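You operate a simulated robot arm through the tools that you are given. There is no shell and no other tool.

You run a simulated robot arm. Do the job below in one go: nothing can be reset, and whatever is moved stays where it is left.

JOB
Run the pink ring off its threaded end and put it away.
Fine: pull the gauge drawer open first, run the ring off by hand, lay it in the drawer and shut the drawer. Pinch and drop nothing. Where these are worked on the way, their far stop is far enough and under half their travel is too little: gauge drawer.
Where things are to end (x, y in the base frame): pink ring within 60 mm of [780, -60].

It is judged by the outcome, as a careful person would: the job done as asked, and still so three seconds after it is handed in. It fails if anything else is knocked over, pushed out of place, dropped, spilled or broken.

ROBOT AND FRAMES
A 7-joint arm with a two-finger parallel gripper, fixed in place. Base frame: the origin is at the foot of the arm, x ahead of it, y to its left, z up. Units: mm, degrees, N and s.
With the tool pointing down near the work surface it reaches from about 280 to 720 mm from the base axis. Its first joint turns from -166.0 to 166.0 degrees. Payload 1.57 kg.
The TCP is the grasp point between the finger pads, 30 mm short of the fingertips. In the tool frame z runs along the fingers and y along their closing line. Largest opening 80 mm; finger width 17, thickness 12; the body of the gripper, 40 by 82 mm, starts 80 mm behind the TCP.
Orientation is that of the tool frame in the base frame, as a unit quaternion [w, x, y, z]. With the fingers straight down and closing along the base's y, the tool's x points along the base's -x, its y along +y and its z along -z.

CONTROLS
- The arm moves only by the tool drive_tool. Its argument "deltas" is a list of rows, each an object of numbers (a shift or turn left out is 0, a gripper value left out holds the last): "gripper": the finger opening in mm, from 0 to 80; "tx", "ty", "tz": the shift along the base's x, y, z in units of 300 mm (1.0 is 300 mm); "wx", "wy", "wz": the turn, a rotation vector about the base's x, y, z in units of 45 degrees (1.0 is 45 degrees). In form: [{"gripper": .., "tx": .., "ty": .., "tz": .., "wx": .., "wy": .., "wz": ..}, ...]. A call has 1 to 20 rows; each row is the pose to reach, as a shift and turn from the pose commanded when the call began. A call with a number of a shift or a turn outside -1 to 1 is refused whole. A row lasts 0.2 s, in which the tool goes at most 50 mm and 8.6 degrees; a call with a longer step from one row to the next is refused whole, and so is a gripper value outside its range. Where a pose cannot be reached the arm comes as near as it can. A force on the tool above 40 N (or 10 N above the force at the start of the call, whichever is more), or a blocked arm, ends the call early, and 0.2 s more pass. The fingers move at their own pace (about 72 mm/s each) and stop on an object; they squeeze with about 28 N. The grip force told is the motor's: it shows also when the fingers shut on nothing. Time passes only in rows, and 0.2 s behind the last, so rows that repeat a pose let the fingers close. It gives the time, the measured TCP pose, the force on the tool (base axes), the opening and the grip force at its end, in the units of the frame above (readings bear some noise), with the torque about the TCP (base axes, N m) and any sound that the robot's microphone picked up, and new pictures: "show" is both (left out), scene, wrist or none.
- Cameras (640 x 400 px; columns grow to the right, rows downward): "scene" is fixed at [48.7, -650.2, 1298.5]; the picture's right is [0.90, -0.44, 0.00], its down [-0.22, -0.45, -0.87] and it looks along [0.38, 0.78, -0.50] (base axes); focal length 329 px, centre (320, 200). "wrist" rides on the gripper at [72, -7, -122] in the tool frame; the picture's right is [0.09, 1.00, 0.00], its down [-0.84, 0.08, -0.54] and it looks along [-0.54, 0.05, 0.84] (tool axes); focal length 238 px, centre (320, 200). There is no depth. A picture from a camera that has moved, and an enlarged one, comes with that camera's place and axes in the base frame and with its lens.
- slide_trunk(by): slides the trunk up (or, below 0, down) by that many mm; the arm rides with it, the base frame stays. It gives what a move gives, with no picture.
- close_up(camera, box): a new picture of the part [left, top, right, bottom] of that camera's present view, enlarged. The clock stands still meanwhile.
- job_done(): hands the job in; it is judged then, once.

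Nothing tells you positions but the pictures and the camera data. Unless the task says otherwise, let go and move clear before handing in.

The tools are called after "Request:" by a JSON object that holds its "api" and its "payload". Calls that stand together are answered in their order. drive_tool: Moves the arm, as the interface text tells. Its arguments: {"type":"object","properties":{"deltas":{"type":"array","items":{"type":"object","properties":{"gripper":{"type":"number"},"tx":{"type":"number"},"ty":{"type":"number"},"tz":{"type":"number"},"wx":{"type":"number"},"wy":{"type":"number"},"wz":{"type":"number"}}}},"show":{"type":"string","enum":["both","scene","wrist","none"]}},"required":["deltas"]} The other tools are called the same way: slide_trunk (by) slides the trunk up or down; close_up (camera, box) takes an enlarged picture of a part of a camera's view; job_done () hands the job in.

At the start:

```text
t: 0.0
eef_pos: [428.5, -203.0, 1138.8]
orientation: [0.001, 0.0, 1.0, 0.0]
force: [0.2, -0.4, 0.0]
wrist_torque: [-0.01, -0.01, -0.04]
width: 80.0
gripper_force: 0.0
trunk travel left (down, up): [-300.0, 180.0]
```

scene: 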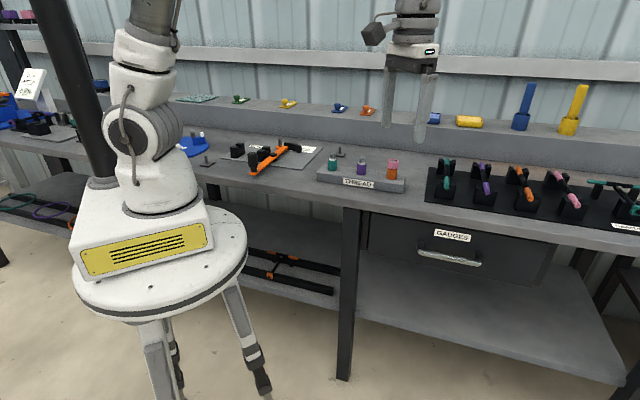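
wrist: 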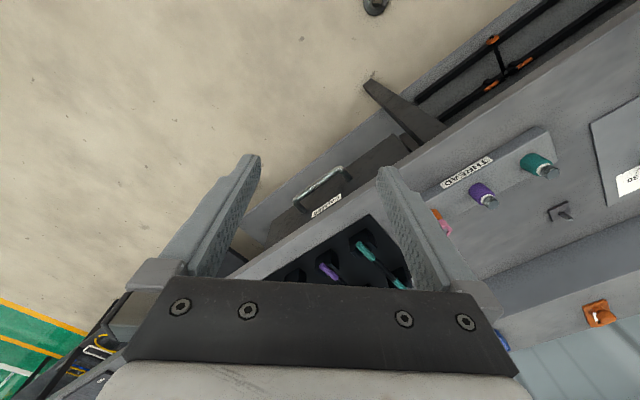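

I see a bench with a THREAD block carrying three coloured rings on studs, and a GAUGES drawer below the bench front to the right. I'll zoom in first to locate the pink ring and the drawer handle.

Request:
{"api": "close_up", "payload": {"camera": "scene", "box": [300, 130, 460, 230]}}

Request:
{"api": "close_up", "payload": {"camera": "scene", "box": [350, 190, 590, 340]}}

Request:
{"api": "close_up", "payload": {"camera": "wrist", "box": [240, 120, 600, 345]}}

Request:
{"api": "close_up", "payload": {"camera": "scene", "box": [400, 140, 640, 290]}}

```text
4.00 times, centred on (380, 180) of scene
camera zoom: at [48.7, -650.2, 1298.5], right [0.9, -0.44, 0.0], down [-0.22, -0.45, -0.87], along [0.38, 0.78, -0.5], focal length 1314 px, centre (80, 280)
```

zoom: 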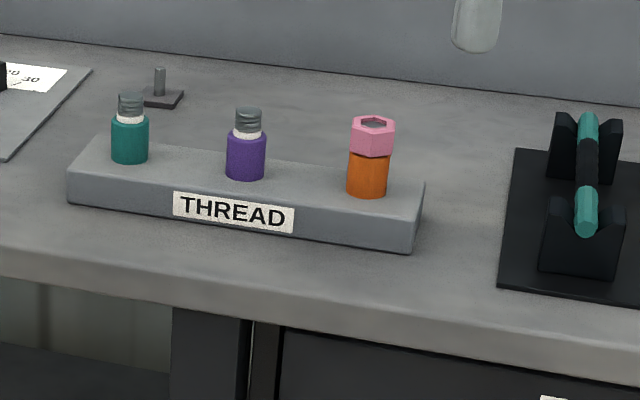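

```text
2.67 times, centred on (470, 265) of scene
camera zoom: at [48.7, -650.2, 1298.5], right [0.9, -0.44, 0.0], down [-0.22, -0.45, -0.87], along [0.38, 0.78, -0.5], focal length 876 px, centre (-80, 27)
```

zoom: 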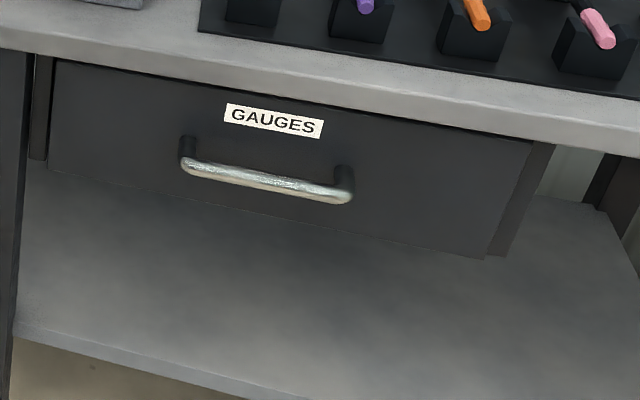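

```text
1.78 times, centred on (420, 232) of wrist
camera zoom: at [356.2, -211.5, 1260.9], right [-0.09, 1.0, 0.0], down [0.84, 0.08, 0.54], along [0.54, 0.05, -0.84], focal length 424 px, centre (142, 142)
```

zoom: 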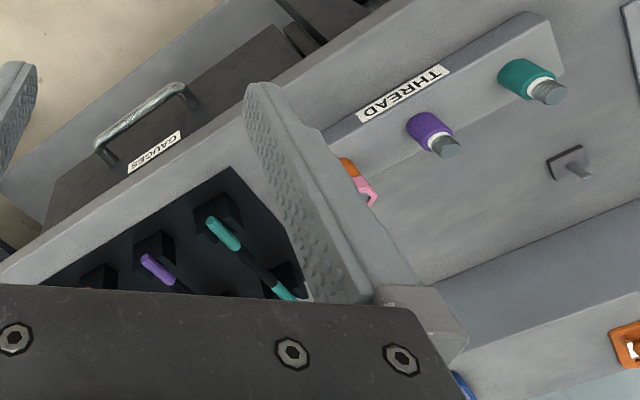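

```text
2.67 times, centred on (520, 215) of scene
camera zoom: at [48.7, -650.2, 1298.5], right [0.9, -0.44, 0.0], down [-0.22, -0.45, -0.87], along [0.38, 0.78, -0.5], focal length 876 px, centre (-213, 160)
```

zoom: 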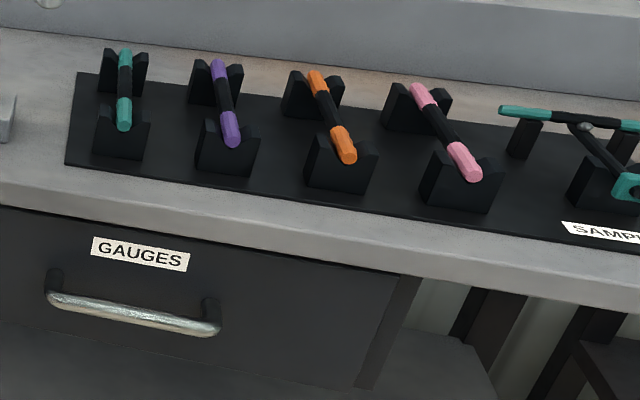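

The bench runs at about 45° in the base frame. I put the pink hex ring at about (640, 64, 900) on the orange stud, and the drawer handle bar from about (606, -131) to (709, -239) at z≈732. The drawer comes first, so I'll lower the trunk and then turn the tool to face the handle.

Request:
{"api": "slide_trunk", "payload": {"by": -230}}

Request:
{"api": "close_up", "payload": {"camera": "scene", "box": [376, 150, 408, 190]}}

```text
t: 2.4
eef_pos: [428.3, -202.1, 908.1]
orientation: [0.0, 0.0, 1.0, -0.001]
force: [0.9, -0.1, 0.1]
wrist_torque: [-0.02, -0.03, 0.02]
width: 79.9
gripper_force: 0.0
trunk travel left (down, up): [-70.0, 410.0]
```

```text
10.00 times, centred on (392, 170) of scene
camera zoom: at [48.7, -650.2, 1298.5], right [0.9, -0.44, 0.0], down [-0.22, -0.45, -0.87], along [0.38, 0.78, -0.5], focal length 3286 px, centre (-400, 500)
```

zoom: 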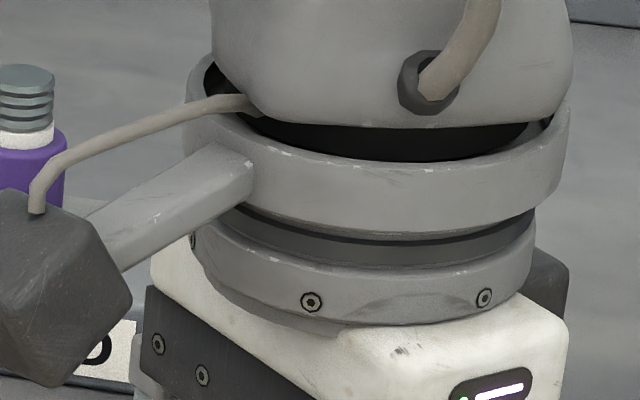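

The arm is lowered. Next I turn the tool 45° about z so it closes square to the bench front, moving a little out in front of the drawer.

Request:
{"api": "drive_tool", "payload": {"deltas": [{"tx": 0.02, "ty": -0.04, "tz": -0.03, "wz": -0.167}, {"tx": 0.05, "ty": -0.08, "tz": -0.06, "wz": -0.333}, {"tx": 0.08, "ty": -0.13, "tz": -0.1, "wz": -0.5}, {"tx": 0.11, "ty": -0.17, "tz": -0.13, "wz": -0.667}, {"tx": 0.14, "ty": -0.22, "tz": -0.16, "wz": -0.833}, {"tx": 0.17, "ty": -0.26, "tz": -0.2, "wz": -1.0}, {"tx": 0.17, "ty": -0.26, "tz": -0.2, "wz": -1.0}]}}

```text
t: 4.0
eef_pos: [479.2, -280.5, 849.0]
orientation: [0.0, 0.384, 0.924, 0.0]
force: [-0.5, 1.0, -0.8]
wrist_torque: [0.01, 0.01, -0.01]
width: 79.9
gripper_force: 0.0
trunk travel left (down, up): [-70.0, 410.0]
camera wrist: at [423.3, -236.6, 969.7], right [0.64, 0.77, 0.0], down [0.65, -0.54, 0.54], along [0.42, -0.35, -0.84], focal length 238 px, centre (320, 200)
```

scene: 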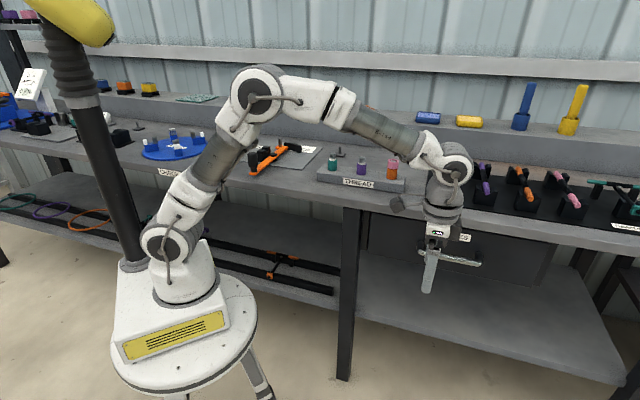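
wrist: 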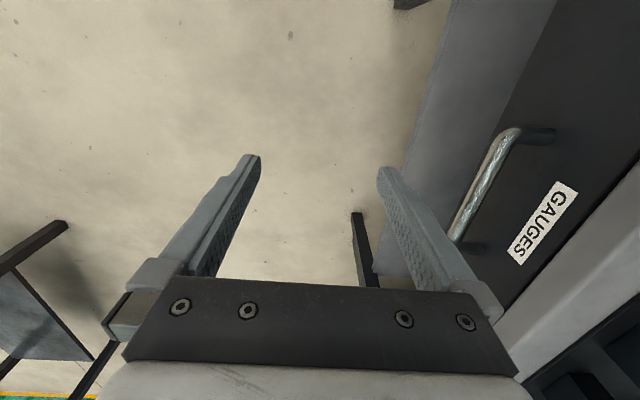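

The handle reads clearly: bar from about (603, -133) to (706, -238) at z≈731, standing 45 mm off the drawer face. Now I pitch the tool up to face the drawer and move to a stand-off in front of the bar.

Request:
{"api": "drive_tool", "payload": {"deltas": [{"gripper": 60, "tx": 0.047, "ty": 0.013, "tz": -0.03, "wx": 0.125, "wy": -0.125}, {"tx": 0.094, "ty": 0.026, "tz": -0.06, "wx": 0.25, "wy": -0.25}, {"tx": 0.141, "ty": 0.039, "tz": -0.09, "wx": 0.375, "wy": -0.375}, {"tx": 0.188, "ty": 0.052, "tz": -0.12, "wx": 0.5, "wy": -0.5}, {"tx": 0.235, "ty": 0.065, "tz": -0.15, "wx": 0.625, "wy": -0.625}, {"tx": 0.282, "ty": 0.078, "tz": -0.18, "wx": 0.75, "wy": -0.75}, {"tx": 0.329, "ty": 0.091, "tz": -0.21, "wx": 0.875, "wy": -0.875}, {"tx": 0.375, "ty": 0.105, "tz": -0.24, "wx": 1.0, "wy": -1.0}, {"tx": 0.375, "ty": 0.105, "tz": -0.24, "wx": 1.0, "wy": -1.0}]}}

```text
t: 6.0
eef_pos: [591.9, -250.1, 777.2]
orientation: [0.202, 0.325, 0.785, 0.488]
force: [0.1, 0.8, -0.3]
wrist_torque: [-0.01, -0.03, -0.01]
width: 60.1
gripper_force: 0.1
trunk travel left (down, up): [-70.0, 410.0]
camera wrist: at [462.5, -279.4, 824.7], right [0.25, 0.38, 0.89], down [0.27, -0.91, 0.31], along [0.93, 0.17, -0.33], focal length 238 px, centre (320, 200)
```

scene: 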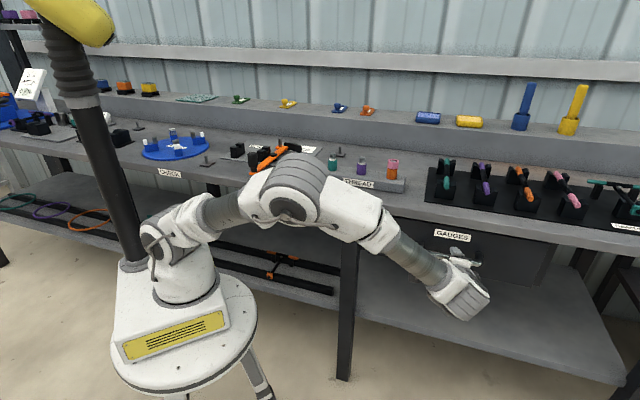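
wrist: 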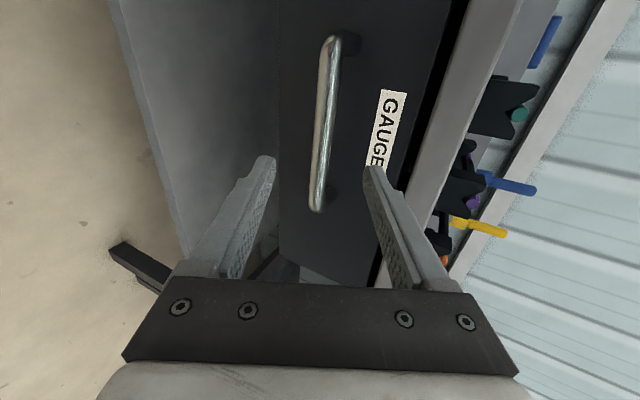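

The bar sits square between the fingers and within about 2 mm of the tool's axis. I advance along the tool axis to the bar with a moderate opening, then check before closing.

Request:
{"api": "drive_tool", "payload": {"deltas": [{"gripper": 40, "tx": 0.0, "ty": 0.0, "tz": 0.0}, {"tx": 0.05, "ty": 0.05, "tz": -0.034}, {"tx": 0.1, "ty": 0.1, "tz": -0.068}, {"tx": 0.15, "ty": 0.15, "tz": -0.102}, {"tx": 0.18, "ty": 0.18, "tz": -0.123}, {"tx": 0.2, "ty": 0.2, "tz": -0.137}, {"tx": 0.2, "ty": 0.2, "tz": -0.137}]}}

```text
t: 7.6
eef_pos: [648.7, -195.2, 738.3]
orientation: [0.203, 0.324, 0.785, 0.487]
force: [-19.2, -3.7, 8.8]
wrist_torque: [0.32, -0.54, 0.48]
width: 40.9
gripper_force: 0.2
trunk travel left (down, up): [-70.0, 410.0]
stopped in row 7: the force on the tool passed its limit at 41 N (the readings are from after the stop); the commanded pose is now the measured one
camera wrist: at [518.6, -224.9, 785.2], right [0.25, 0.38, 0.89], down [0.27, -0.91, 0.31], along [0.93, 0.17, -0.33], focal length 238 px, centre (320, 200)
```

scene: 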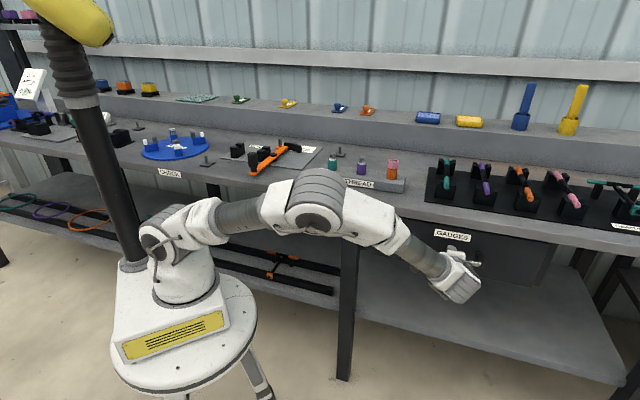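
wrist: 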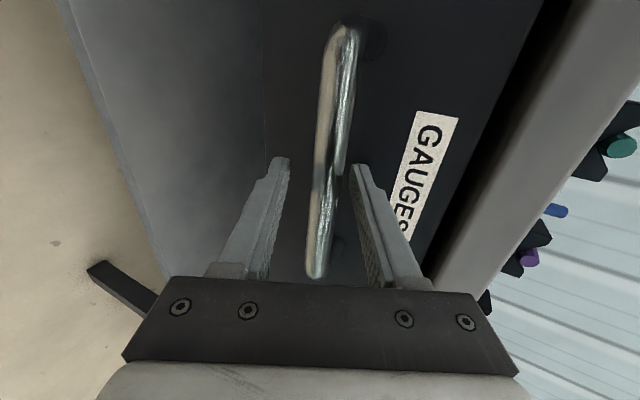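

The upper fingertip has just touched the drawer face and the bar is between the pads at the grasp point. I back off 5 mm and close on the bar.

Request:
{"api": "drive_tool", "payload": {"deltas": [{"gripper": 40, "tx": -0.01, "ty": -0.01, "tz": 0.008}, {"tx": -0.012, "ty": -0.012, "tz": 0.01}, {"gripper": 8, "tx": -0.012, "ty": -0.012, "tz": 0.01}, {"gripper": 8, "tx": -0.012, "ty": -0.012, "tz": 0.01}, {"gripper": 8, "tx": -0.012, "ty": -0.012, "tz": 0.01}]}}

```text
t: 8.8
eef_pos: [647.6, -196.7, 740.8]
orientation: [0.204, 0.324, 0.785, 0.488]
force: [2.2, -1.0, 17.7]
wrist_torque: [0.35, 0.23, 0.85]
width: 17.8
gripper_force: 32.9
trunk travel left (down, up): [-70.0, 410.0]
camera wrist: at [516.9, -227.2, 789.3], right [0.24, 0.38, 0.89], down [0.27, -0.91, 0.31], along [0.93, 0.17, -0.32], focal length 238 px, centre (320, 200)
```

scene: 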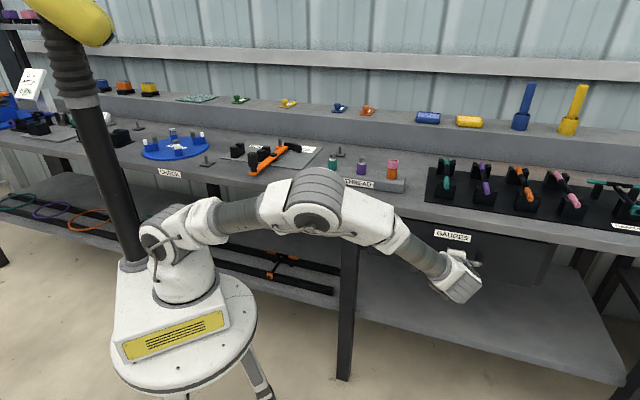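
wrist: 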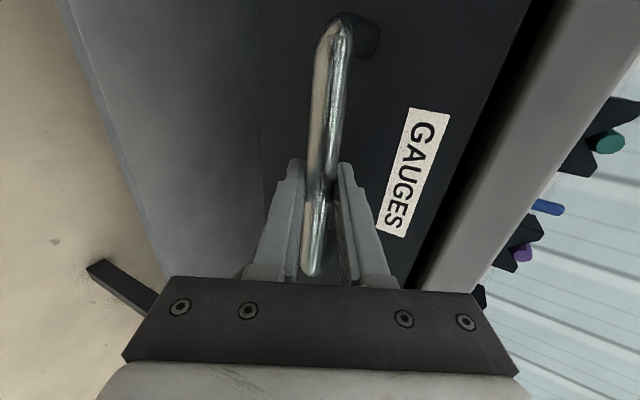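

The bar is gripped (width 17.8). I raise slightly to ease the vertical load and pull straight out along (-0.707, -0.707), starting slowly.

Request:
{"api": "drive_tool", "payload": {"deltas": [{"gripper": 8, "tz": 0.006}, {"tx": -0.02, "ty": -0.02, "tz": 0.008}, {"tx": -0.045, "ty": -0.045, "tz": 0.008}, {"tx": -0.07, "ty": -0.07, "tz": 0.008}, {"tx": -0.095, "ty": -0.095, "tz": 0.008}, {"tx": -0.12, "ty": -0.12, "tz": 0.008}, {"tx": -0.12, "ty": -0.12, "tz": 0.008}]}}

```text
t: 10.4
eef_pos: [610.2, -234.2, 742.7]
orientation: [0.203, 0.326, 0.785, 0.487]
force: [2.7, -3.1, 13.8]
wrist_torque: [-0.24, -0.28, -0.53]
width: 17.6
gripper_force: 32.2
trunk travel left (down, up): [-70.0, 410.0]
camera wrist: at [480.3, -263.8, 789.8], right [0.25, 0.38, 0.89], down [0.27, -0.91, 0.31], along [0.93, 0.16, -0.33], focal length 238 px, centre (320, 200)
```

scene: 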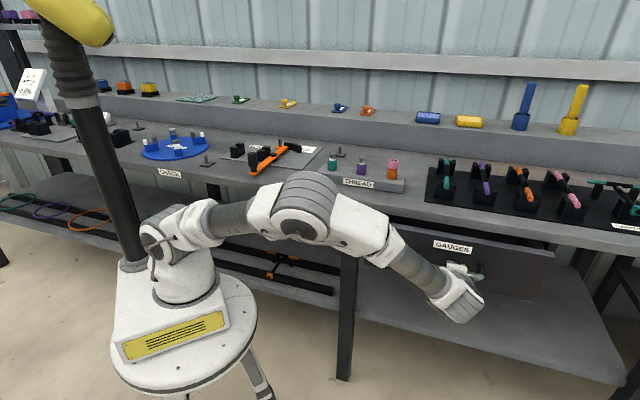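
wrist: 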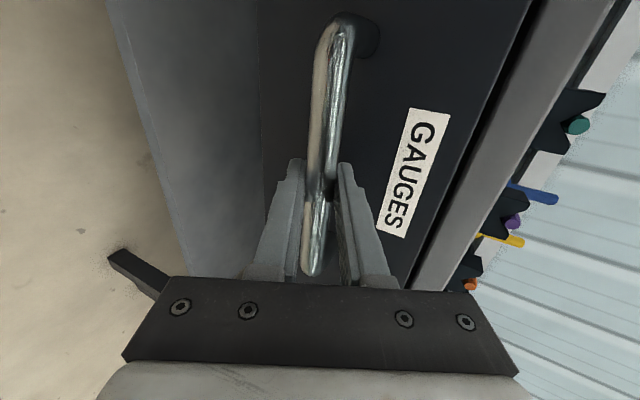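

The drawer is sliding freely, about 53 mm out now. I keep pulling towards the far stop.

Request:
{"api": "drive_tool", "payload": {"deltas": [{"gripper": 8, "tx": -0.03, "ty": -0.03, "tz": 0.002}, {"tx": -0.06, "ty": -0.06, "tz": 0.003}, {"tx": -0.09, "ty": -0.09, "tz": 0.003}, {"tx": -0.12, "ty": -0.12, "tz": 0.003}, {"tx": -0.15, "ty": -0.15, "tz": 0.003}, {"tx": -0.18, "ty": -0.18, "tz": 0.003}, {"tx": -0.21, "ty": -0.21, "tz": 0.003}, {"tx": -0.24, "ty": -0.24, "tz": 0.003}, {"tx": -0.27, "ty": -0.27, "tz": 0.003}, {"tx": -0.3, "ty": -0.3, "tz": 0.003}, {"tx": -0.3, "ty": -0.3, "tz": 0.003}]}}

```text
t: 12.8
eef_pos: [521.9, -322.9, 741.8]
orientation: [0.202, 0.324, 0.786, 0.487]
force: [1.4, -0.6, 1.3]
wrist_torque: [0.18, 0.15, 0.85]
width: 17.5
gripper_force: 32.6
trunk travel left (down, up): [-70.0, 410.0]
camera wrist: at [391.6, -352.9, 789.9], right [0.25, 0.38, 0.89], down [0.27, -0.91, 0.31], along [0.93, 0.17, -0.33], focal length 238 px, centre (320, 200)
```

scene: 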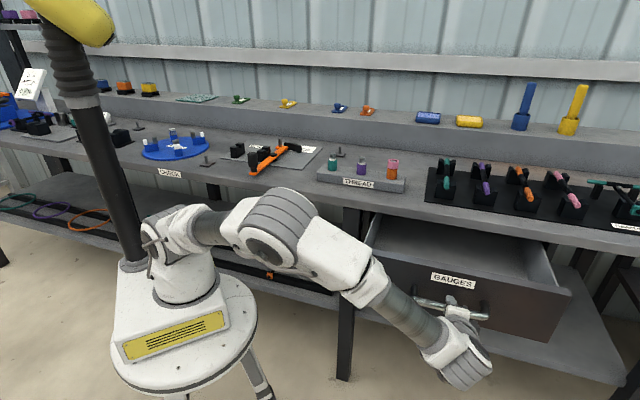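
wrist: 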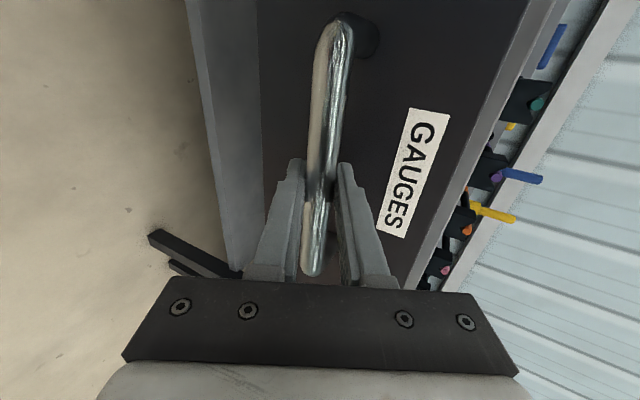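

The drawer is out about 178 mm and its inside is visible. I go on gently until it meets the stop.

Request:
{"api": "drive_tool", "payload": {"deltas": [{"gripper": 8, "tx": -0.02, "ty": -0.02}, {"tx": -0.04, "ty": -0.04}, {"tx": -0.06, "ty": -0.06}, {"tx": -0.08, "ty": -0.08}, {"tx": -0.1, "ty": -0.1}, {"tx": -0.12, "ty": -0.12}, {"tx": -0.14, "ty": -0.14}, {"tx": -0.16, "ty": -0.16}, {"tx": -0.16, "ty": -0.16}]}}

```text
t: 14.8
eef_pos: [472.1, -371.0, 740.8]
orientation: [0.201, 0.325, 0.785, 0.486]
force: [-5.7, 5.0, -7.3]
wrist_torque: [-0.08, -0.11, -0.07]
width: 17.7
gripper_force: 33.0
trunk travel left (down, up): [-70.0, 410.0]
camera wrist: at [342.9, -401.6, 790.1], right [0.25, 0.38, 0.89], down [0.27, -0.91, 0.31], along [0.93, 0.17, -0.33], focal length 238 px, centre (320, 200)
```

scene: 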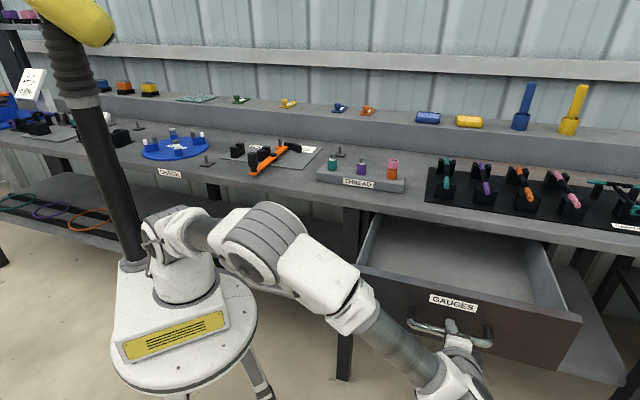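
wrist: 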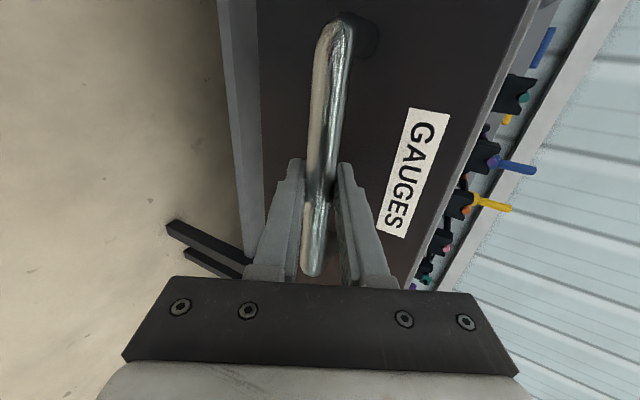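

At about 247 mm there is still no stop, so I pull on a little more, slowly.

Request:
{"api": "drive_tool", "payload": {"deltas": [{"gripper": 8, "tx": -0.02, "ty": -0.02}, {"tx": -0.04, "ty": -0.04}, {"tx": -0.06, "ty": -0.06}, {"tx": -0.08, "ty": -0.08}, {"tx": -0.1, "ty": -0.1}, {"tx": -0.12, "ty": -0.12}, {"tx": -0.12, "ty": -0.12}]}}

```text
t: 16.4
eef_pos: [437.1, -407.6, 741.5]
orientation: [0.202, 0.325, 0.785, 0.487]
force: [-11.7, 10.9, -1.0]
wrist_torque: [0.06, 0.02, 0.23]
width: 17.6
gripper_force: 32.9
trunk travel left (down, up): [-70.0, 410.0]
camera wrist: at [306.8, -437.6, 789.9], right [0.25, 0.38, 0.89], down [0.27, -0.91, 0.31], along [0.93, 0.17, -0.33], focal length 238 px, centre (320, 200)
```

scene: 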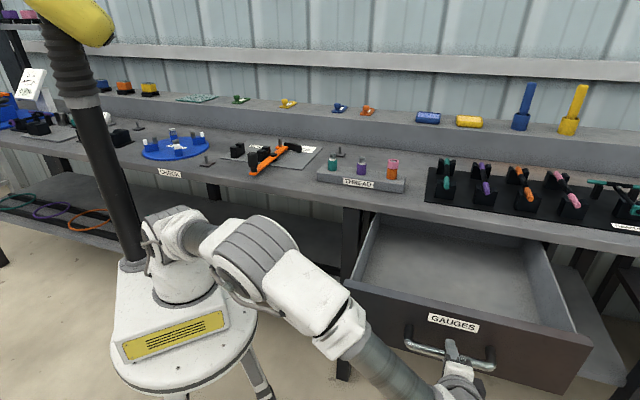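
wrist: 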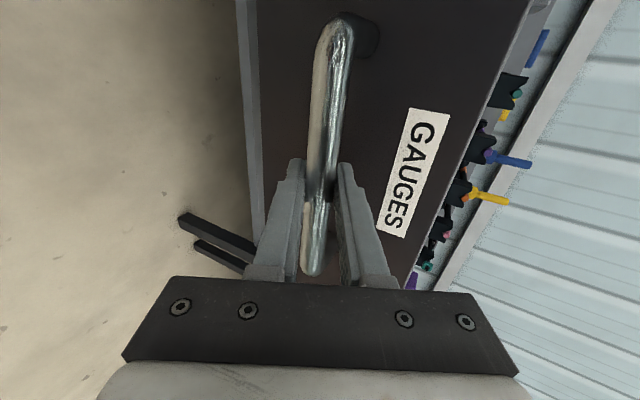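

The drawer is about 300 mm out, well past half of any travel it could have, and it gives clear room above its floor. I release the bar, back off along the tool axis, and swing the tool to point down again while rising.

Request:
{"api": "drive_tool", "payload": {"deltas": [{"gripper": 40}, {"gripper": 44}, {"tx": -0.05, "ty": -0.05, "tz": 0.036}, {"tx": -0.1, "ty": -0.1, "tz": 0.072}, {"tx": -0.15, "ty": -0.15, "tz": 0.108}, {"tx": -0.2, "ty": -0.2, "tz": 0.144}, {"tx": -0.2, "ty": -0.2, "tz": 0.2, "wx": -0.125, "wy": 0.125}, {"tx": -0.2, "ty": -0.2, "tz": 0.26, "wx": -0.25, "wy": 0.25}, {"tx": -0.2, "ty": -0.2, "tz": 0.32, "wx": -0.375, "wy": 0.375}, {"tx": -0.18, "ty": -0.18, "tz": 0.38, "wx": -0.5, "wy": 0.5}, {"tx": -0.16, "ty": -0.16, "tz": 0.44, "wx": -0.625, "wy": 0.625}, {"tx": -0.14, "ty": -0.14, "tz": 0.5, "wx": -0.75, "wy": 0.75}, {"tx": -0.12, "ty": -0.1, "tz": 0.56, "wx": -0.875, "wy": 0.875}, {"tx": -0.1, "ty": -0.05, "tz": 0.62, "wx": -1.0, "wy": 1.0}, {"tx": -0.1, "ty": -0.05, "tz": 0.62, "wx": -1.0, "wy": 1.0}]}}

```text
t: 19.6
eef_pos: [407.7, -422.4, 928.8]
orientation: [0.0, 0.383, 0.924, -0.003]
force: [0.1, -0.6, -0.1]
wrist_torque: [0.0, -0.01, 0.01]
width: 43.9
gripper_force: 0.0
trunk travel left (down, up): [-70.0, 410.0]
camera wrist: at [351.7, -377.9, 1050.1], right [0.64, 0.77, 0.0], down [0.65, -0.54, 0.54], along [0.42, -0.35, -0.84], focal length 238 px, centre (320, 200)
```

scene: 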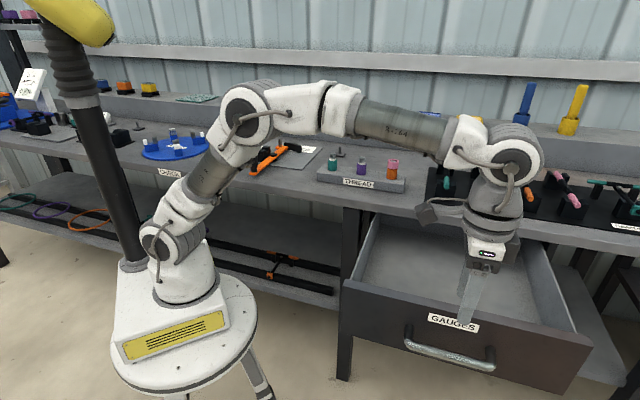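
wrist: 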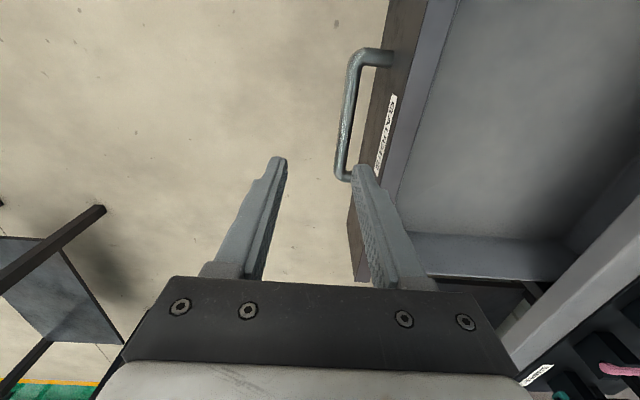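

The drawer stays open and is empty. I raise the trunk back to its starting height, and meanwhile take a close look at the pink ring.

Request:
{"api": "close_up", "payload": {"camera": "scene", "box": [376, 150, 408, 190]}}

Request:
{"api": "slide_trunk", "payload": {"by": 230}}

```text
10.00 times, centred on (392, 170) of scene
camera zoom: at [48.7, -650.2, 1298.5], right [0.9, -0.44, 0.0], down [-0.22, -0.45, -0.87], along [0.38, 0.78, -0.5], focal length 3286 px, centre (-400, 500)
```

zoom: 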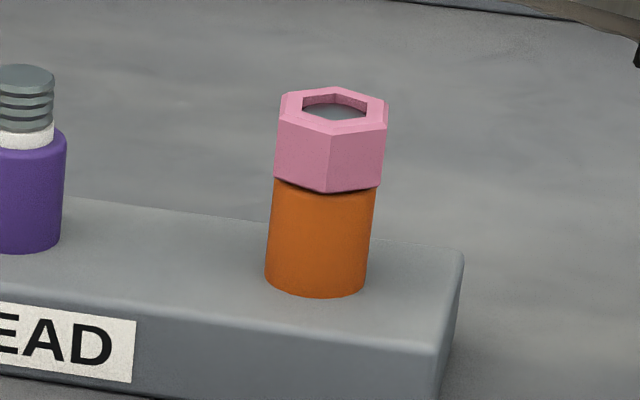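

```text
t: 22.0
eef_pos: [408.1, -424.0, 1158.7]
orientation: [0.0, 0.382, 0.924, 0.0]
force: [-0.3, -0.2, -0.7]
wrist_torque: [-0.01, 0.0, 0.03]
width: 44.0
gripper_force: 0.1
trunk travel left (down, up): [-300.0, 180.0]
```

The hex ring shows one corner towards the bench front, so there are flats along closing directions of about 75° and 135°. I carry the tool high over to the ring and turn it to about 75°, for a triangulated look from above.

Request:
{"api": "drive_tool", "payload": {"deltas": [{"gripper": 60, "tx": 0.05, "ty": 0.12, "wz": 0.1}, {"tx": 0.1, "ty": 0.24, "wz": 0.2}, {"tx": 0.15, "ty": 0.36, "wz": 0.3}, {"tx": 0.2, "ty": 0.48, "wz": 0.4}, {"tx": 0.25, "ty": 0.6, "wz": 0.5}, {"tx": 0.31, "ty": 0.72, "wz": 0.6}, {"tx": 0.37, "ty": 0.84, "wz": 0.667}, {"tx": 0.4, "ty": 0.95, "wz": 0.667}, {"tx": 0.4, "ty": 0.95, "wz": 0.667}], "show": "none"}}

Request:
{"api": "drive_tool", "payload": {"deltas": [{"tx": 0.06, "ty": 0.1, "tz": -0.06}, {"tx": 0.12, "ty": 0.2, "tz": -0.12}, {"tx": 0.18, "ty": 0.3, "tz": -0.18}, {"tx": 0.24, "ty": 0.4, "tz": -0.24}, {"tx": 0.3, "ty": 0.5, "tz": -0.3}, {"tx": 0.36, "ty": 0.6, "tz": -0.36}, {"tx": 0.373, "ty": 0.683, "tz": -0.42}, {"tx": 0.373, "ty": 0.683, "tz": -0.46}, {"tx": 0.373, "ty": 0.683, "tz": -0.46}]}}

```text
t: 24.0
eef_pos: [529.0, -137.1, 1159.6]
orientation: [0.0, 0.13, 0.992, -0.001]
force: [-0.2, -0.4, -0.4]
wrist_torque: [-0.01, 0.0, -0.01]
width: 59.8
gripper_force: 0.1
trunk travel left (down, up): [-300.0, 180.0]
```

```text
t: 26.0
eef_pos: [640.2, 67.5, 1019.5]
orientation: [0.001, 0.129, 0.992, -0.001]
force: [-0.1, 0.2, -1.0]
wrist_torque: [-0.01, 0.0, 0.0]
width: 59.9
gripper_force: 0.2
trunk travel left (down, up): [-300.0, 180.0]
camera wrist: at [568.9, 78.2, 1141.8], right [0.17, 0.99, 0.0], down [0.83, -0.14, 0.54], along [0.54, -0.09, -0.84], focal length 238 px, centre (320, 200)
```

scene: 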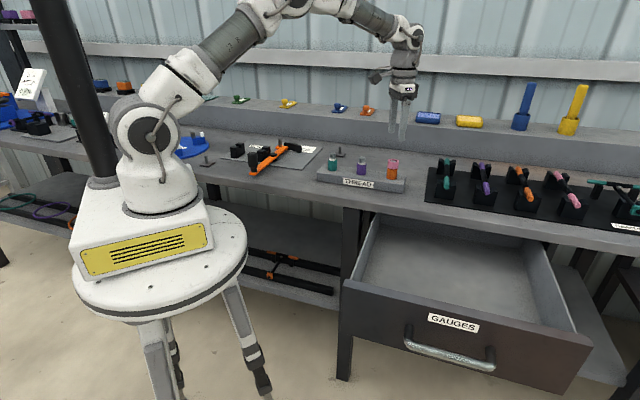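
wrist: 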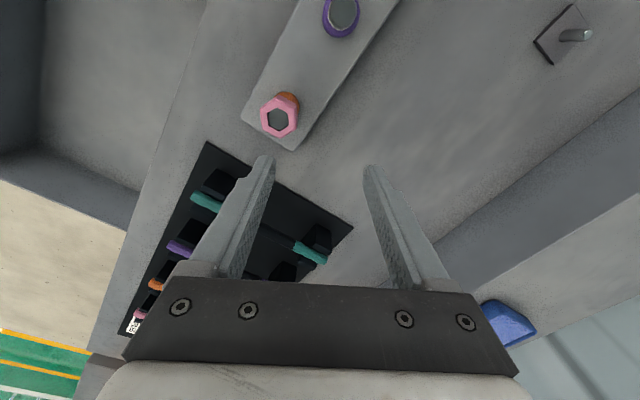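

From here the ring is visible off to the upper left of the wrist view. I zoom in to fix its position and orientation.

Request:
{"api": "close_up", "payload": {"camera": "wrist", "box": [240, 75, 320, 155]}}

Request:
{"api": "close_up", "payload": {"camera": "wrist", "box": [200, 0, 480, 175]}}

```text
5.00 times, centred on (280, 115) of wrist
camera zoom: at [568.9, 78.2, 1141.8], right [0.17, 0.99, 0.0], down [0.83, -0.14, 0.54], along [0.54, -0.09, -0.84], focal length 1192 px, centre (520, 625)
```

zoom: 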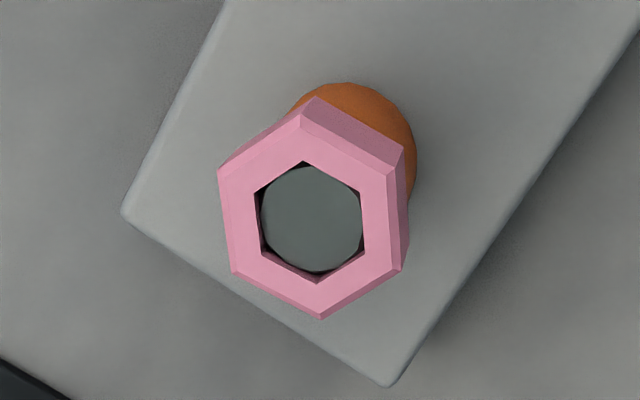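

```text
2.29 times, centred on (340, 88) of wrist
camera zoom: at [568.9, 78.2, 1141.8], right [0.17, 0.99, 0.0], down [0.83, -0.14, 0.54], along [0.54, -0.09, -0.84], focal length 545 px, centre (274, 457)
```

zoom: 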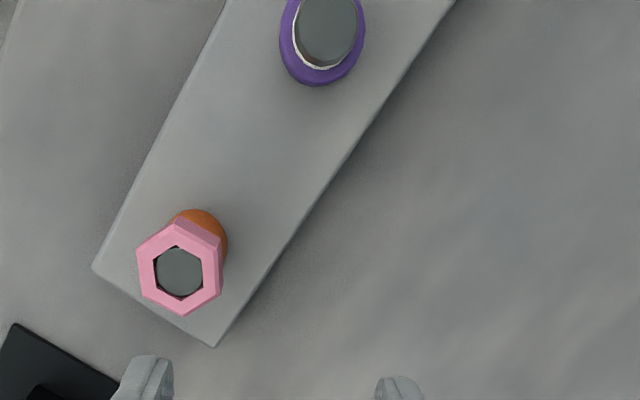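

Fresh triangulation puts the ring's top at about (614, 34, 929), with the block top at about 875 and hex flats at closing directions 80° and 140°. That also lines the three studs up at exactly 45°, so I trust it over my first estimate. I move above the ring for a check.

Request:
{"api": "drive_tool", "payload": {"deltas": [{"gripper": 60, "tx": -0.03, "ty": -0.04, "tz": -0.03, "wz": 0.05}, {"tx": -0.06, "ty": -0.08, "tz": -0.07, "wz": 0.11}, {"tx": -0.086, "ty": -0.112, "tz": -0.12, "wz": 0.11}, {"tx": -0.086, "ty": -0.112, "tz": -0.165, "wz": 0.11}, {"tx": -0.086, "ty": -0.112, "tz": -0.165, "wz": 0.11}]}}

Request:
{"api": "close_up", "payload": {"camera": "wrist", "box": [240, 75, 400, 235]}}

Request:
{"api": "close_up", "payload": {"camera": "scene", "box": [330, 90, 450, 200]}}

```text
t: 27.2
eef_pos: [613.7, 33.5, 970.0]
orientation: [0.001, 0.087, 0.996, -0.001]
force: [-0.1, -0.1, -0.6]
wrist_torque: [0.01, 0.01, 0.02]
width: 59.9
gripper_force: 0.2
trunk travel left (down, up): [-300.0, 180.0]
camera wrist: at [541.1, 36.9, 1091.9], right [0.08, 1.0, 0.0], down [0.84, -0.07, 0.54], along [0.54, -0.05, -0.84], focal length 238 px, centre (320, 200)
```

scene: 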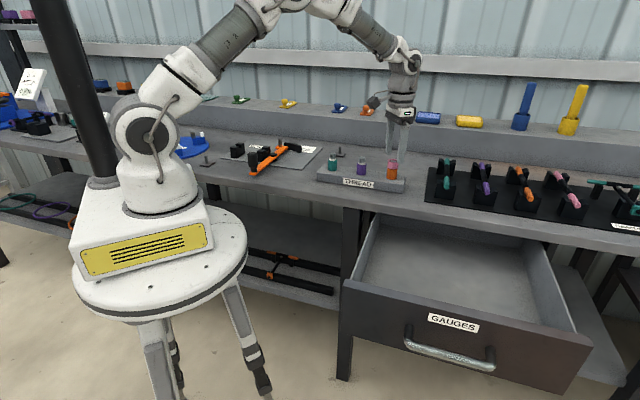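
wrist: 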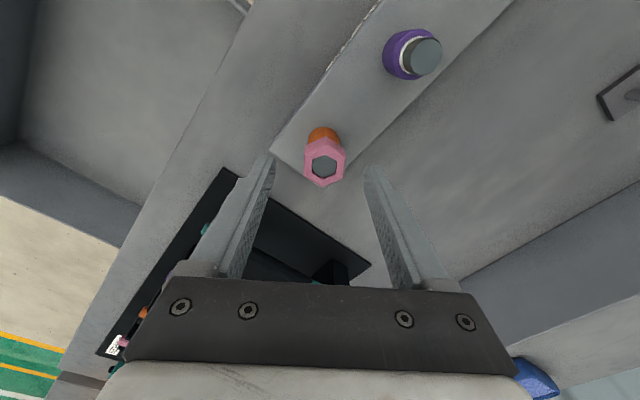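

```text
2.50 times, centred on (320, 155) of wrist
camera zoom: at [541.1, 36.9, 1091.9], right [0.08, 1.0, 0.0], down [0.84, -0.07, 0.54], along [0.54, -0.05, -0.84], focal length 596 px, centre (320, 312)
```

zoom: 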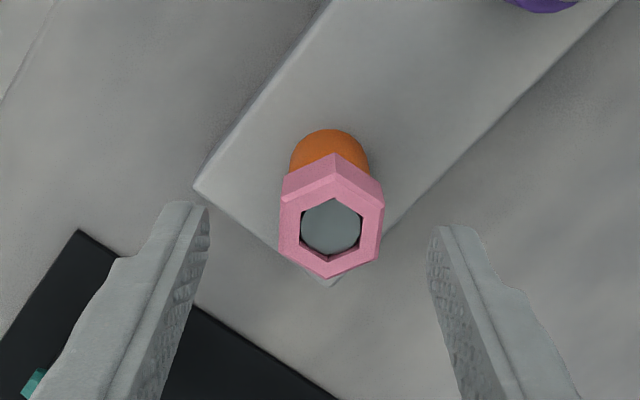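

```text
3.64 times, centred on (390, 145) of scene
camera zoom: at [48.7, -650.2, 1298.5], right [0.9, -0.44, 0.0], down [-0.22, -0.45, -0.87], along [0.38, 0.78, -0.5], focal length 1195 px, centre (66, 400)
```

zoom: 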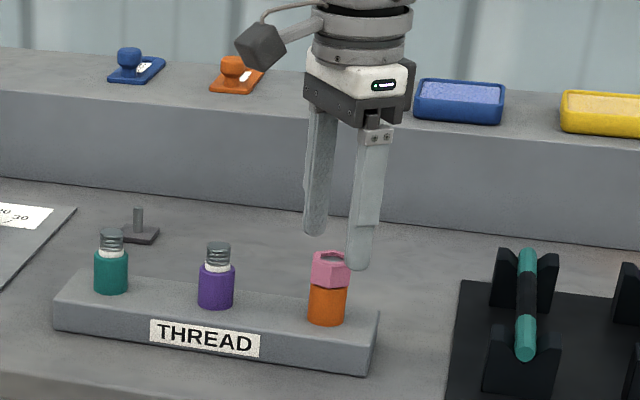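

The ring is centred between the fingers with two flats facing the pads. Before gripping, I look at the neighbouring threads for their hand and pitch.

Request:
{"api": "close_up", "payload": {"camera": "scene", "box": [354, 152, 370, 162]}}

Request:
{"api": "close_up", "payload": {"camera": "scene", "box": [324, 150, 342, 164]}}

Request:
{"api": "close_up", "payload": {"camera": "wrist", "box": [380, 20, 450, 85]}}

```text
16.00 times, centred on (362, 157) of scene
camera zoom: at [48.7, -650.2, 1298.5], right [0.9, -0.44, 0.0], down [-0.22, -0.45, -0.87], along [0.38, 0.78, -0.5], focal length 5257 px, centre (-352, 888)
```

zoom: 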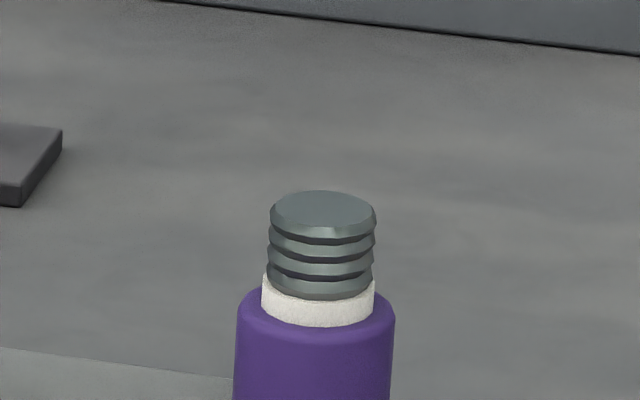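

```text
16.00 times, centred on (333, 157) of scene
camera zoom: at [48.7, -650.2, 1298.5], right [0.9, -0.44, 0.0], down [-0.22, -0.45, -0.87], along [0.38, 0.78, -0.5], focal length 5257 px, centre (112, 888)
```

zoom: 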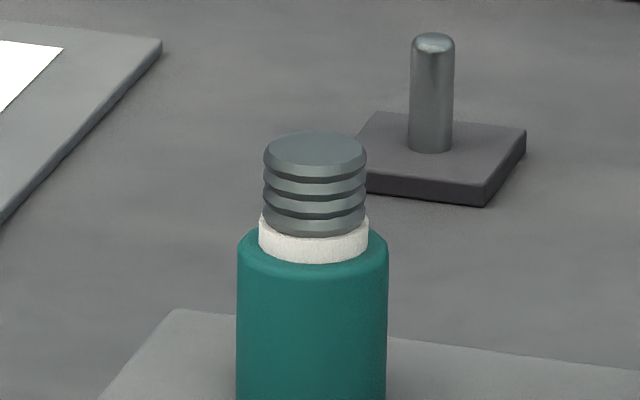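

```text
6.15 times, centred on (415, 52) of wrist
camera zoom: at [541.1, 36.9, 1091.9], right [0.08, 1.0, 0.0], down [0.84, -0.07, 0.54], along [0.54, -0.05, -0.84], focal length 1467 px, centre (-265, 1108)
```

zoom: 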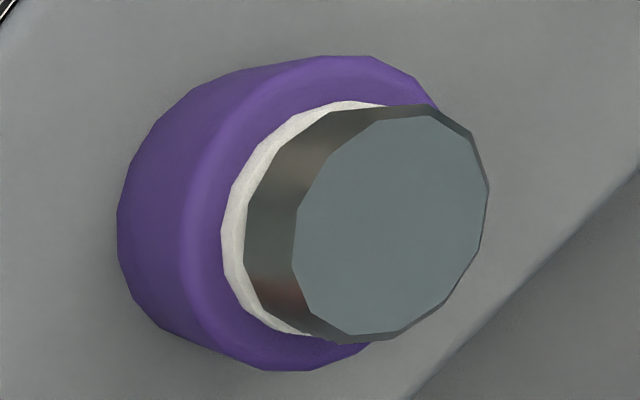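

The thread bands don't show their hand, so I'll find it by feel: anticlockwise first, watching torque and rise. Now I lower so the fingertips sit just above the ring's bottom edge and close on the flats.

Request:
{"api": "drive_tool", "payload": {"deltas": [{"gripper": 48, "tx": 0.004, "ty": 0.002, "tz": -0.03}, {"tx": 0.004, "ty": 0.002, "tz": -0.06}, {"tx": 0.004, "ty": 0.002, "tz": -0.095}, {"tx": 0.004, "ty": 0.002, "tz": -0.095}, {"gripper": 25, "tx": 0.004, "ty": 0.002, "tz": -0.095}, {"gripper": 25, "tx": 0.004, "ty": 0.002, "tz": -0.095}, {"gripper": 25, "tx": 0.004, "ty": 0.002, "tz": -0.095}]}}

Request:
{"api": "close_up", "payload": {"camera": "scene", "box": [360, 130, 424, 190]}}

Request:
{"api": "close_up", "payload": {"camera": "wrist", "box": [240, 95, 400, 235]}}

```text
t: 28.8
eef_pos: [616.1, 36.0, 941.4]
orientation: [0.0, 0.086, 0.996, -0.001]
force: [3.8, 10.1, 0.4]
wrist_torque: [0.19, -0.12, 0.0]
width: 29.1
gripper_force: 27.8
trunk travel left (down, up): [-300.0, 180.0]
camera wrist: at [542.8, 39.5, 1063.8], right [0.08, 1.0, 0.0], down [0.84, -0.07, 0.54], along [0.54, -0.04, -0.84], focal length 238 px, centre (320, 200)
```

scene: 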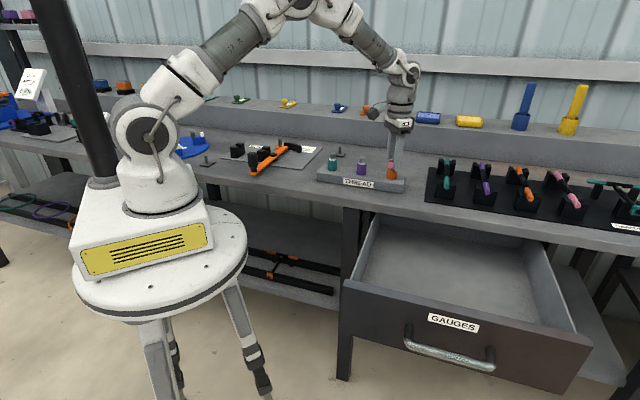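
wrist: 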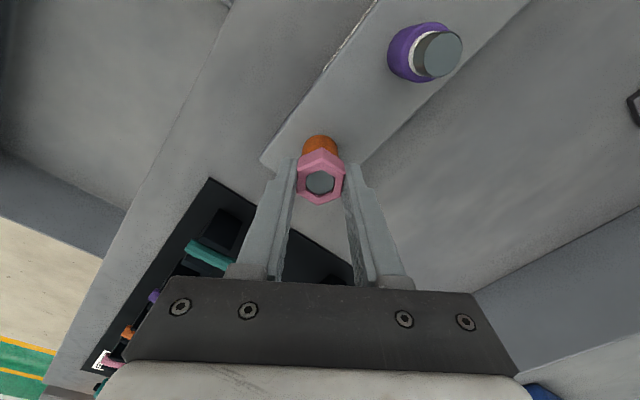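

```text
6.67 times, centred on (392, 160) of scene
camera zoom: at [48.7, -650.2, 1298.5], right [0.9, -0.44, 0.0], down [-0.22, -0.45, -0.87], along [0.38, 0.78, -0.5], focal length 2190 px, centre (-160, 467)
```

zoom: 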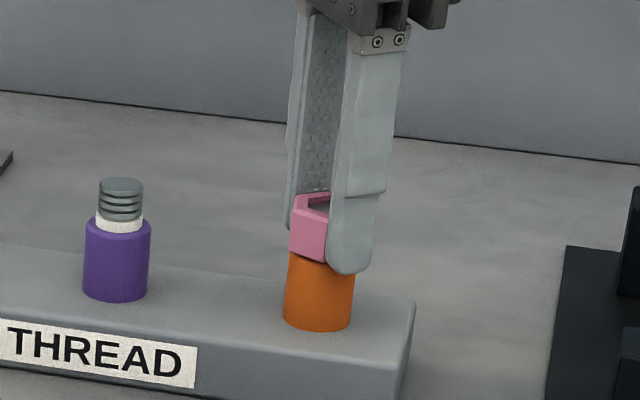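

```text
2.86 times, centred on (320, 165) of wrist
camera zoom: at [542.8, 39.5, 1063.8], right [0.08, 1.0, 0.0], down [0.84, -0.07, 0.54], along [0.54, -0.04, -0.84], focal length 681 px, centre (320, 300)
```

zoom: 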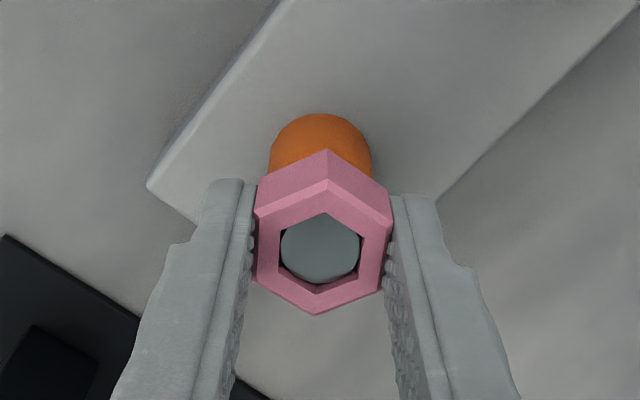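

The ring is gripped across flats (29 mm). The grip shows its axis about 2 mm further in +y, so I re-centre and try a 30° anticlockwise turn, reading the torque.

Request:
{"api": "drive_tool", "payload": {"deltas": [{"gripper": 25, "tx": 0.004, "ty": 0.007}, {"tx": 0.004, "ty": 0.007, "wz": 0.16}, {"tx": 0.004, "ty": 0.007, "wz": 0.33}, {"tx": 0.004, "ty": 0.007, "wz": 0.5}, {"tx": 0.004, "ty": 0.007, "wz": 0.667}, {"tx": 0.004, "ty": 0.007, "wz": 0.667}]}}

Request:
{"api": "close_up", "payload": {"camera": "wrist", "box": [240, 95, 400, 235]}}

Request:
{"api": "close_up", "payload": {"camera": "scene", "box": [360, 130, 424, 190]}}

```text
t: 30.2
eef_pos: [615.3, 36.7, 942.2]
orientation: [0.0, -0.175, 0.985, -0.001]
force: [-10.2, -1.8, 1.0]
wrist_torque: [-0.04, 0.14, 0.02]
width: 29.3
gripper_force: 28.1
trunk travel left (down, up): [-300.0, 180.0]
camera wrist: at [549.9, 2.9, 1064.2], right [-0.43, 0.9, 0.0], down [0.76, 0.36, 0.54], along [0.49, 0.23, -0.84], focal length 238 px, centre (320, 200)
```

scene: 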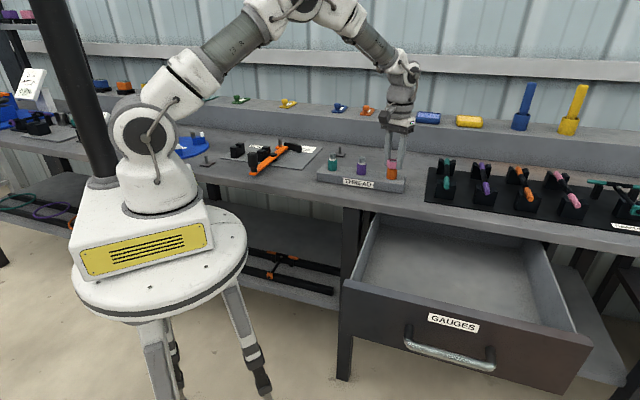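
wrist: 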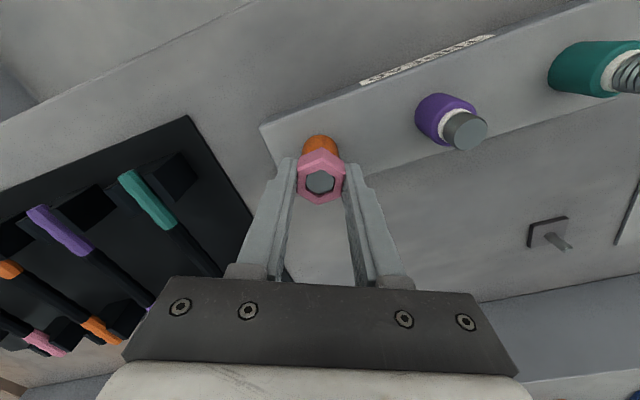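

```text
2.86 times, centred on (320, 165) of wrist
camera zoom: at [549.9, 2.9, 1064.2], right [-0.43, 0.9, 0.0], down [0.76, 0.36, 0.54], along [0.49, 0.23, -0.84], focal length 681 px, centre (320, 300)
```

zoom: 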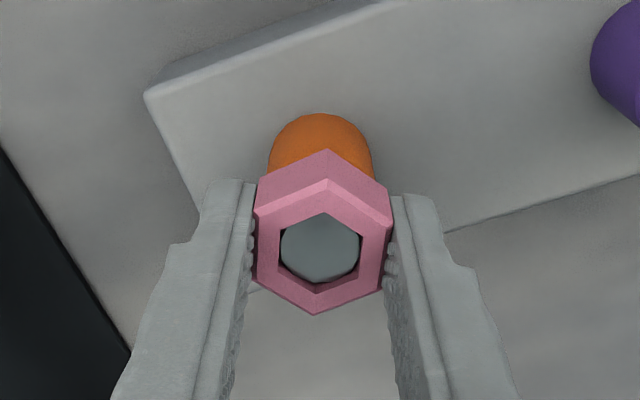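

```text
6.67 times, centred on (392, 160) of scene
camera zoom: at [48.7, -650.2, 1298.5], right [0.9, -0.44, 0.0], down [-0.22, -0.45, -0.87], along [0.38, 0.78, -0.5], focal length 2190 px, centre (-160, 467)
```

zoom: 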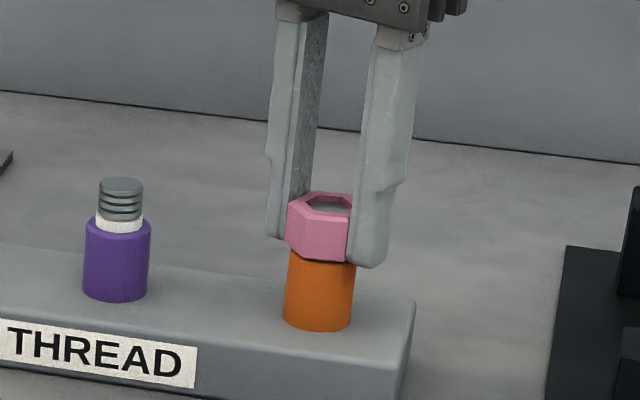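

The ring turns freely anticlockwise with almost no resisting torque. I now ratchet: finish 30°, open, swing back 60°, regrip the next flats, and turn 30° again, for a net 60° per call.

Request:
{"api": "drive_tool", "payload": {"deltas": [{"gripper": 25, "tx": -0.003, "wz": 0.167}, {"tx": -0.003, "wz": 0.333}, {"tx": -0.003, "wz": 0.5}, {"tx": -0.003, "wz": 0.667}, {"gripper": 46, "tx": -0.003, "wz": 0.667}, {"gripper": 46, "tx": -0.003, "wz": 0.5}, {"tx": -0.003, "wz": 0.333}, {"tx": -0.003, "wz": 0.167}, {"tx": -0.003, "wz": 0.0}, {"tx": -0.003, "wz": -0.167}, {"tx": -0.003, "wz": -0.333}, {"tx": -0.003, "wz": -0.5}, {"tx": -0.003, "wz": -0.667}, {"gripper": 25, "tx": -0.003, "wz": -0.667}, {"gripper": 25, "tx": -0.003, "wz": -0.667}, {"tx": -0.003, "wz": -0.5}, {"tx": -0.003, "wz": -0.333}, {"tx": -0.003, "wz": -0.167}, {"tx": -0.003, "wz": 0.0}], "show": "wrist"}}

Request:
{"api": "close_up", "payload": {"camera": "scene", "box": [360, 130, 424, 190]}}

Request:
{"api": "close_up", "payload": {"camera": "wrist", "box": [240, 95, 400, 235]}}

```text
t: 34.2
eef_pos: [614.8, 35.0, 942.4]
orientation: [0.001, -0.175, 0.985, -0.001]
force: [-1.2, -6.8, 3.0]
wrist_torque: [-0.18, 0.01, 0.0]
width: 29.0
gripper_force: 27.7
trunk travel left (down, up): [-300.0, 180.0]
camera wrist: at [549.4, 2.8, 1064.5], right [-0.43, 0.9, 0.0], down [0.76, 0.36, 0.54], along [0.49, 0.23, -0.84], focal length 238 px, centre (320, 200)
```

wrist: 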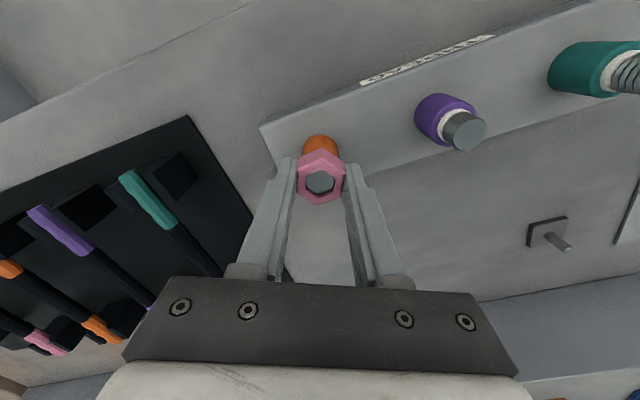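

```text
6.67 times, centred on (392, 160) of scene
camera zoom: at [48.7, -650.2, 1298.5], right [0.9, -0.44, 0.0], down [-0.22, -0.45, -0.87], along [0.38, 0.78, -0.5], focal length 2190 px, centre (-160, 467)
```

zoom: 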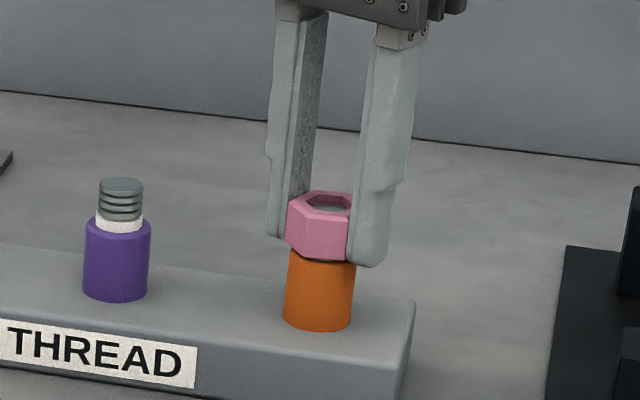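

```text
2.86 times, centred on (320, 165) of wrist
camera zoom: at [549.4, 2.8, 1064.5], right [-0.43, 0.9, 0.0], down [0.76, 0.36, 0.54], along [0.49, 0.23, -0.84], focal length 681 px, centre (320, 300)
```

zoom: 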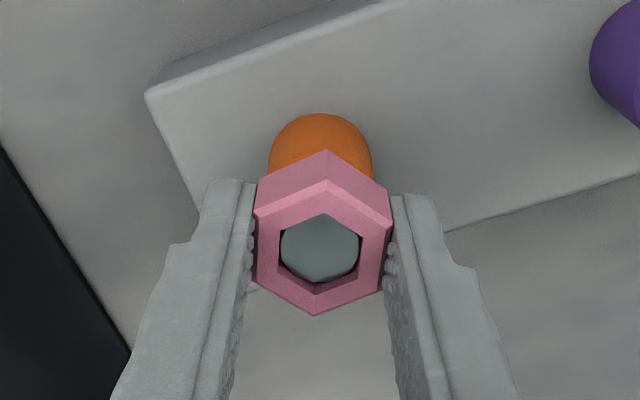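

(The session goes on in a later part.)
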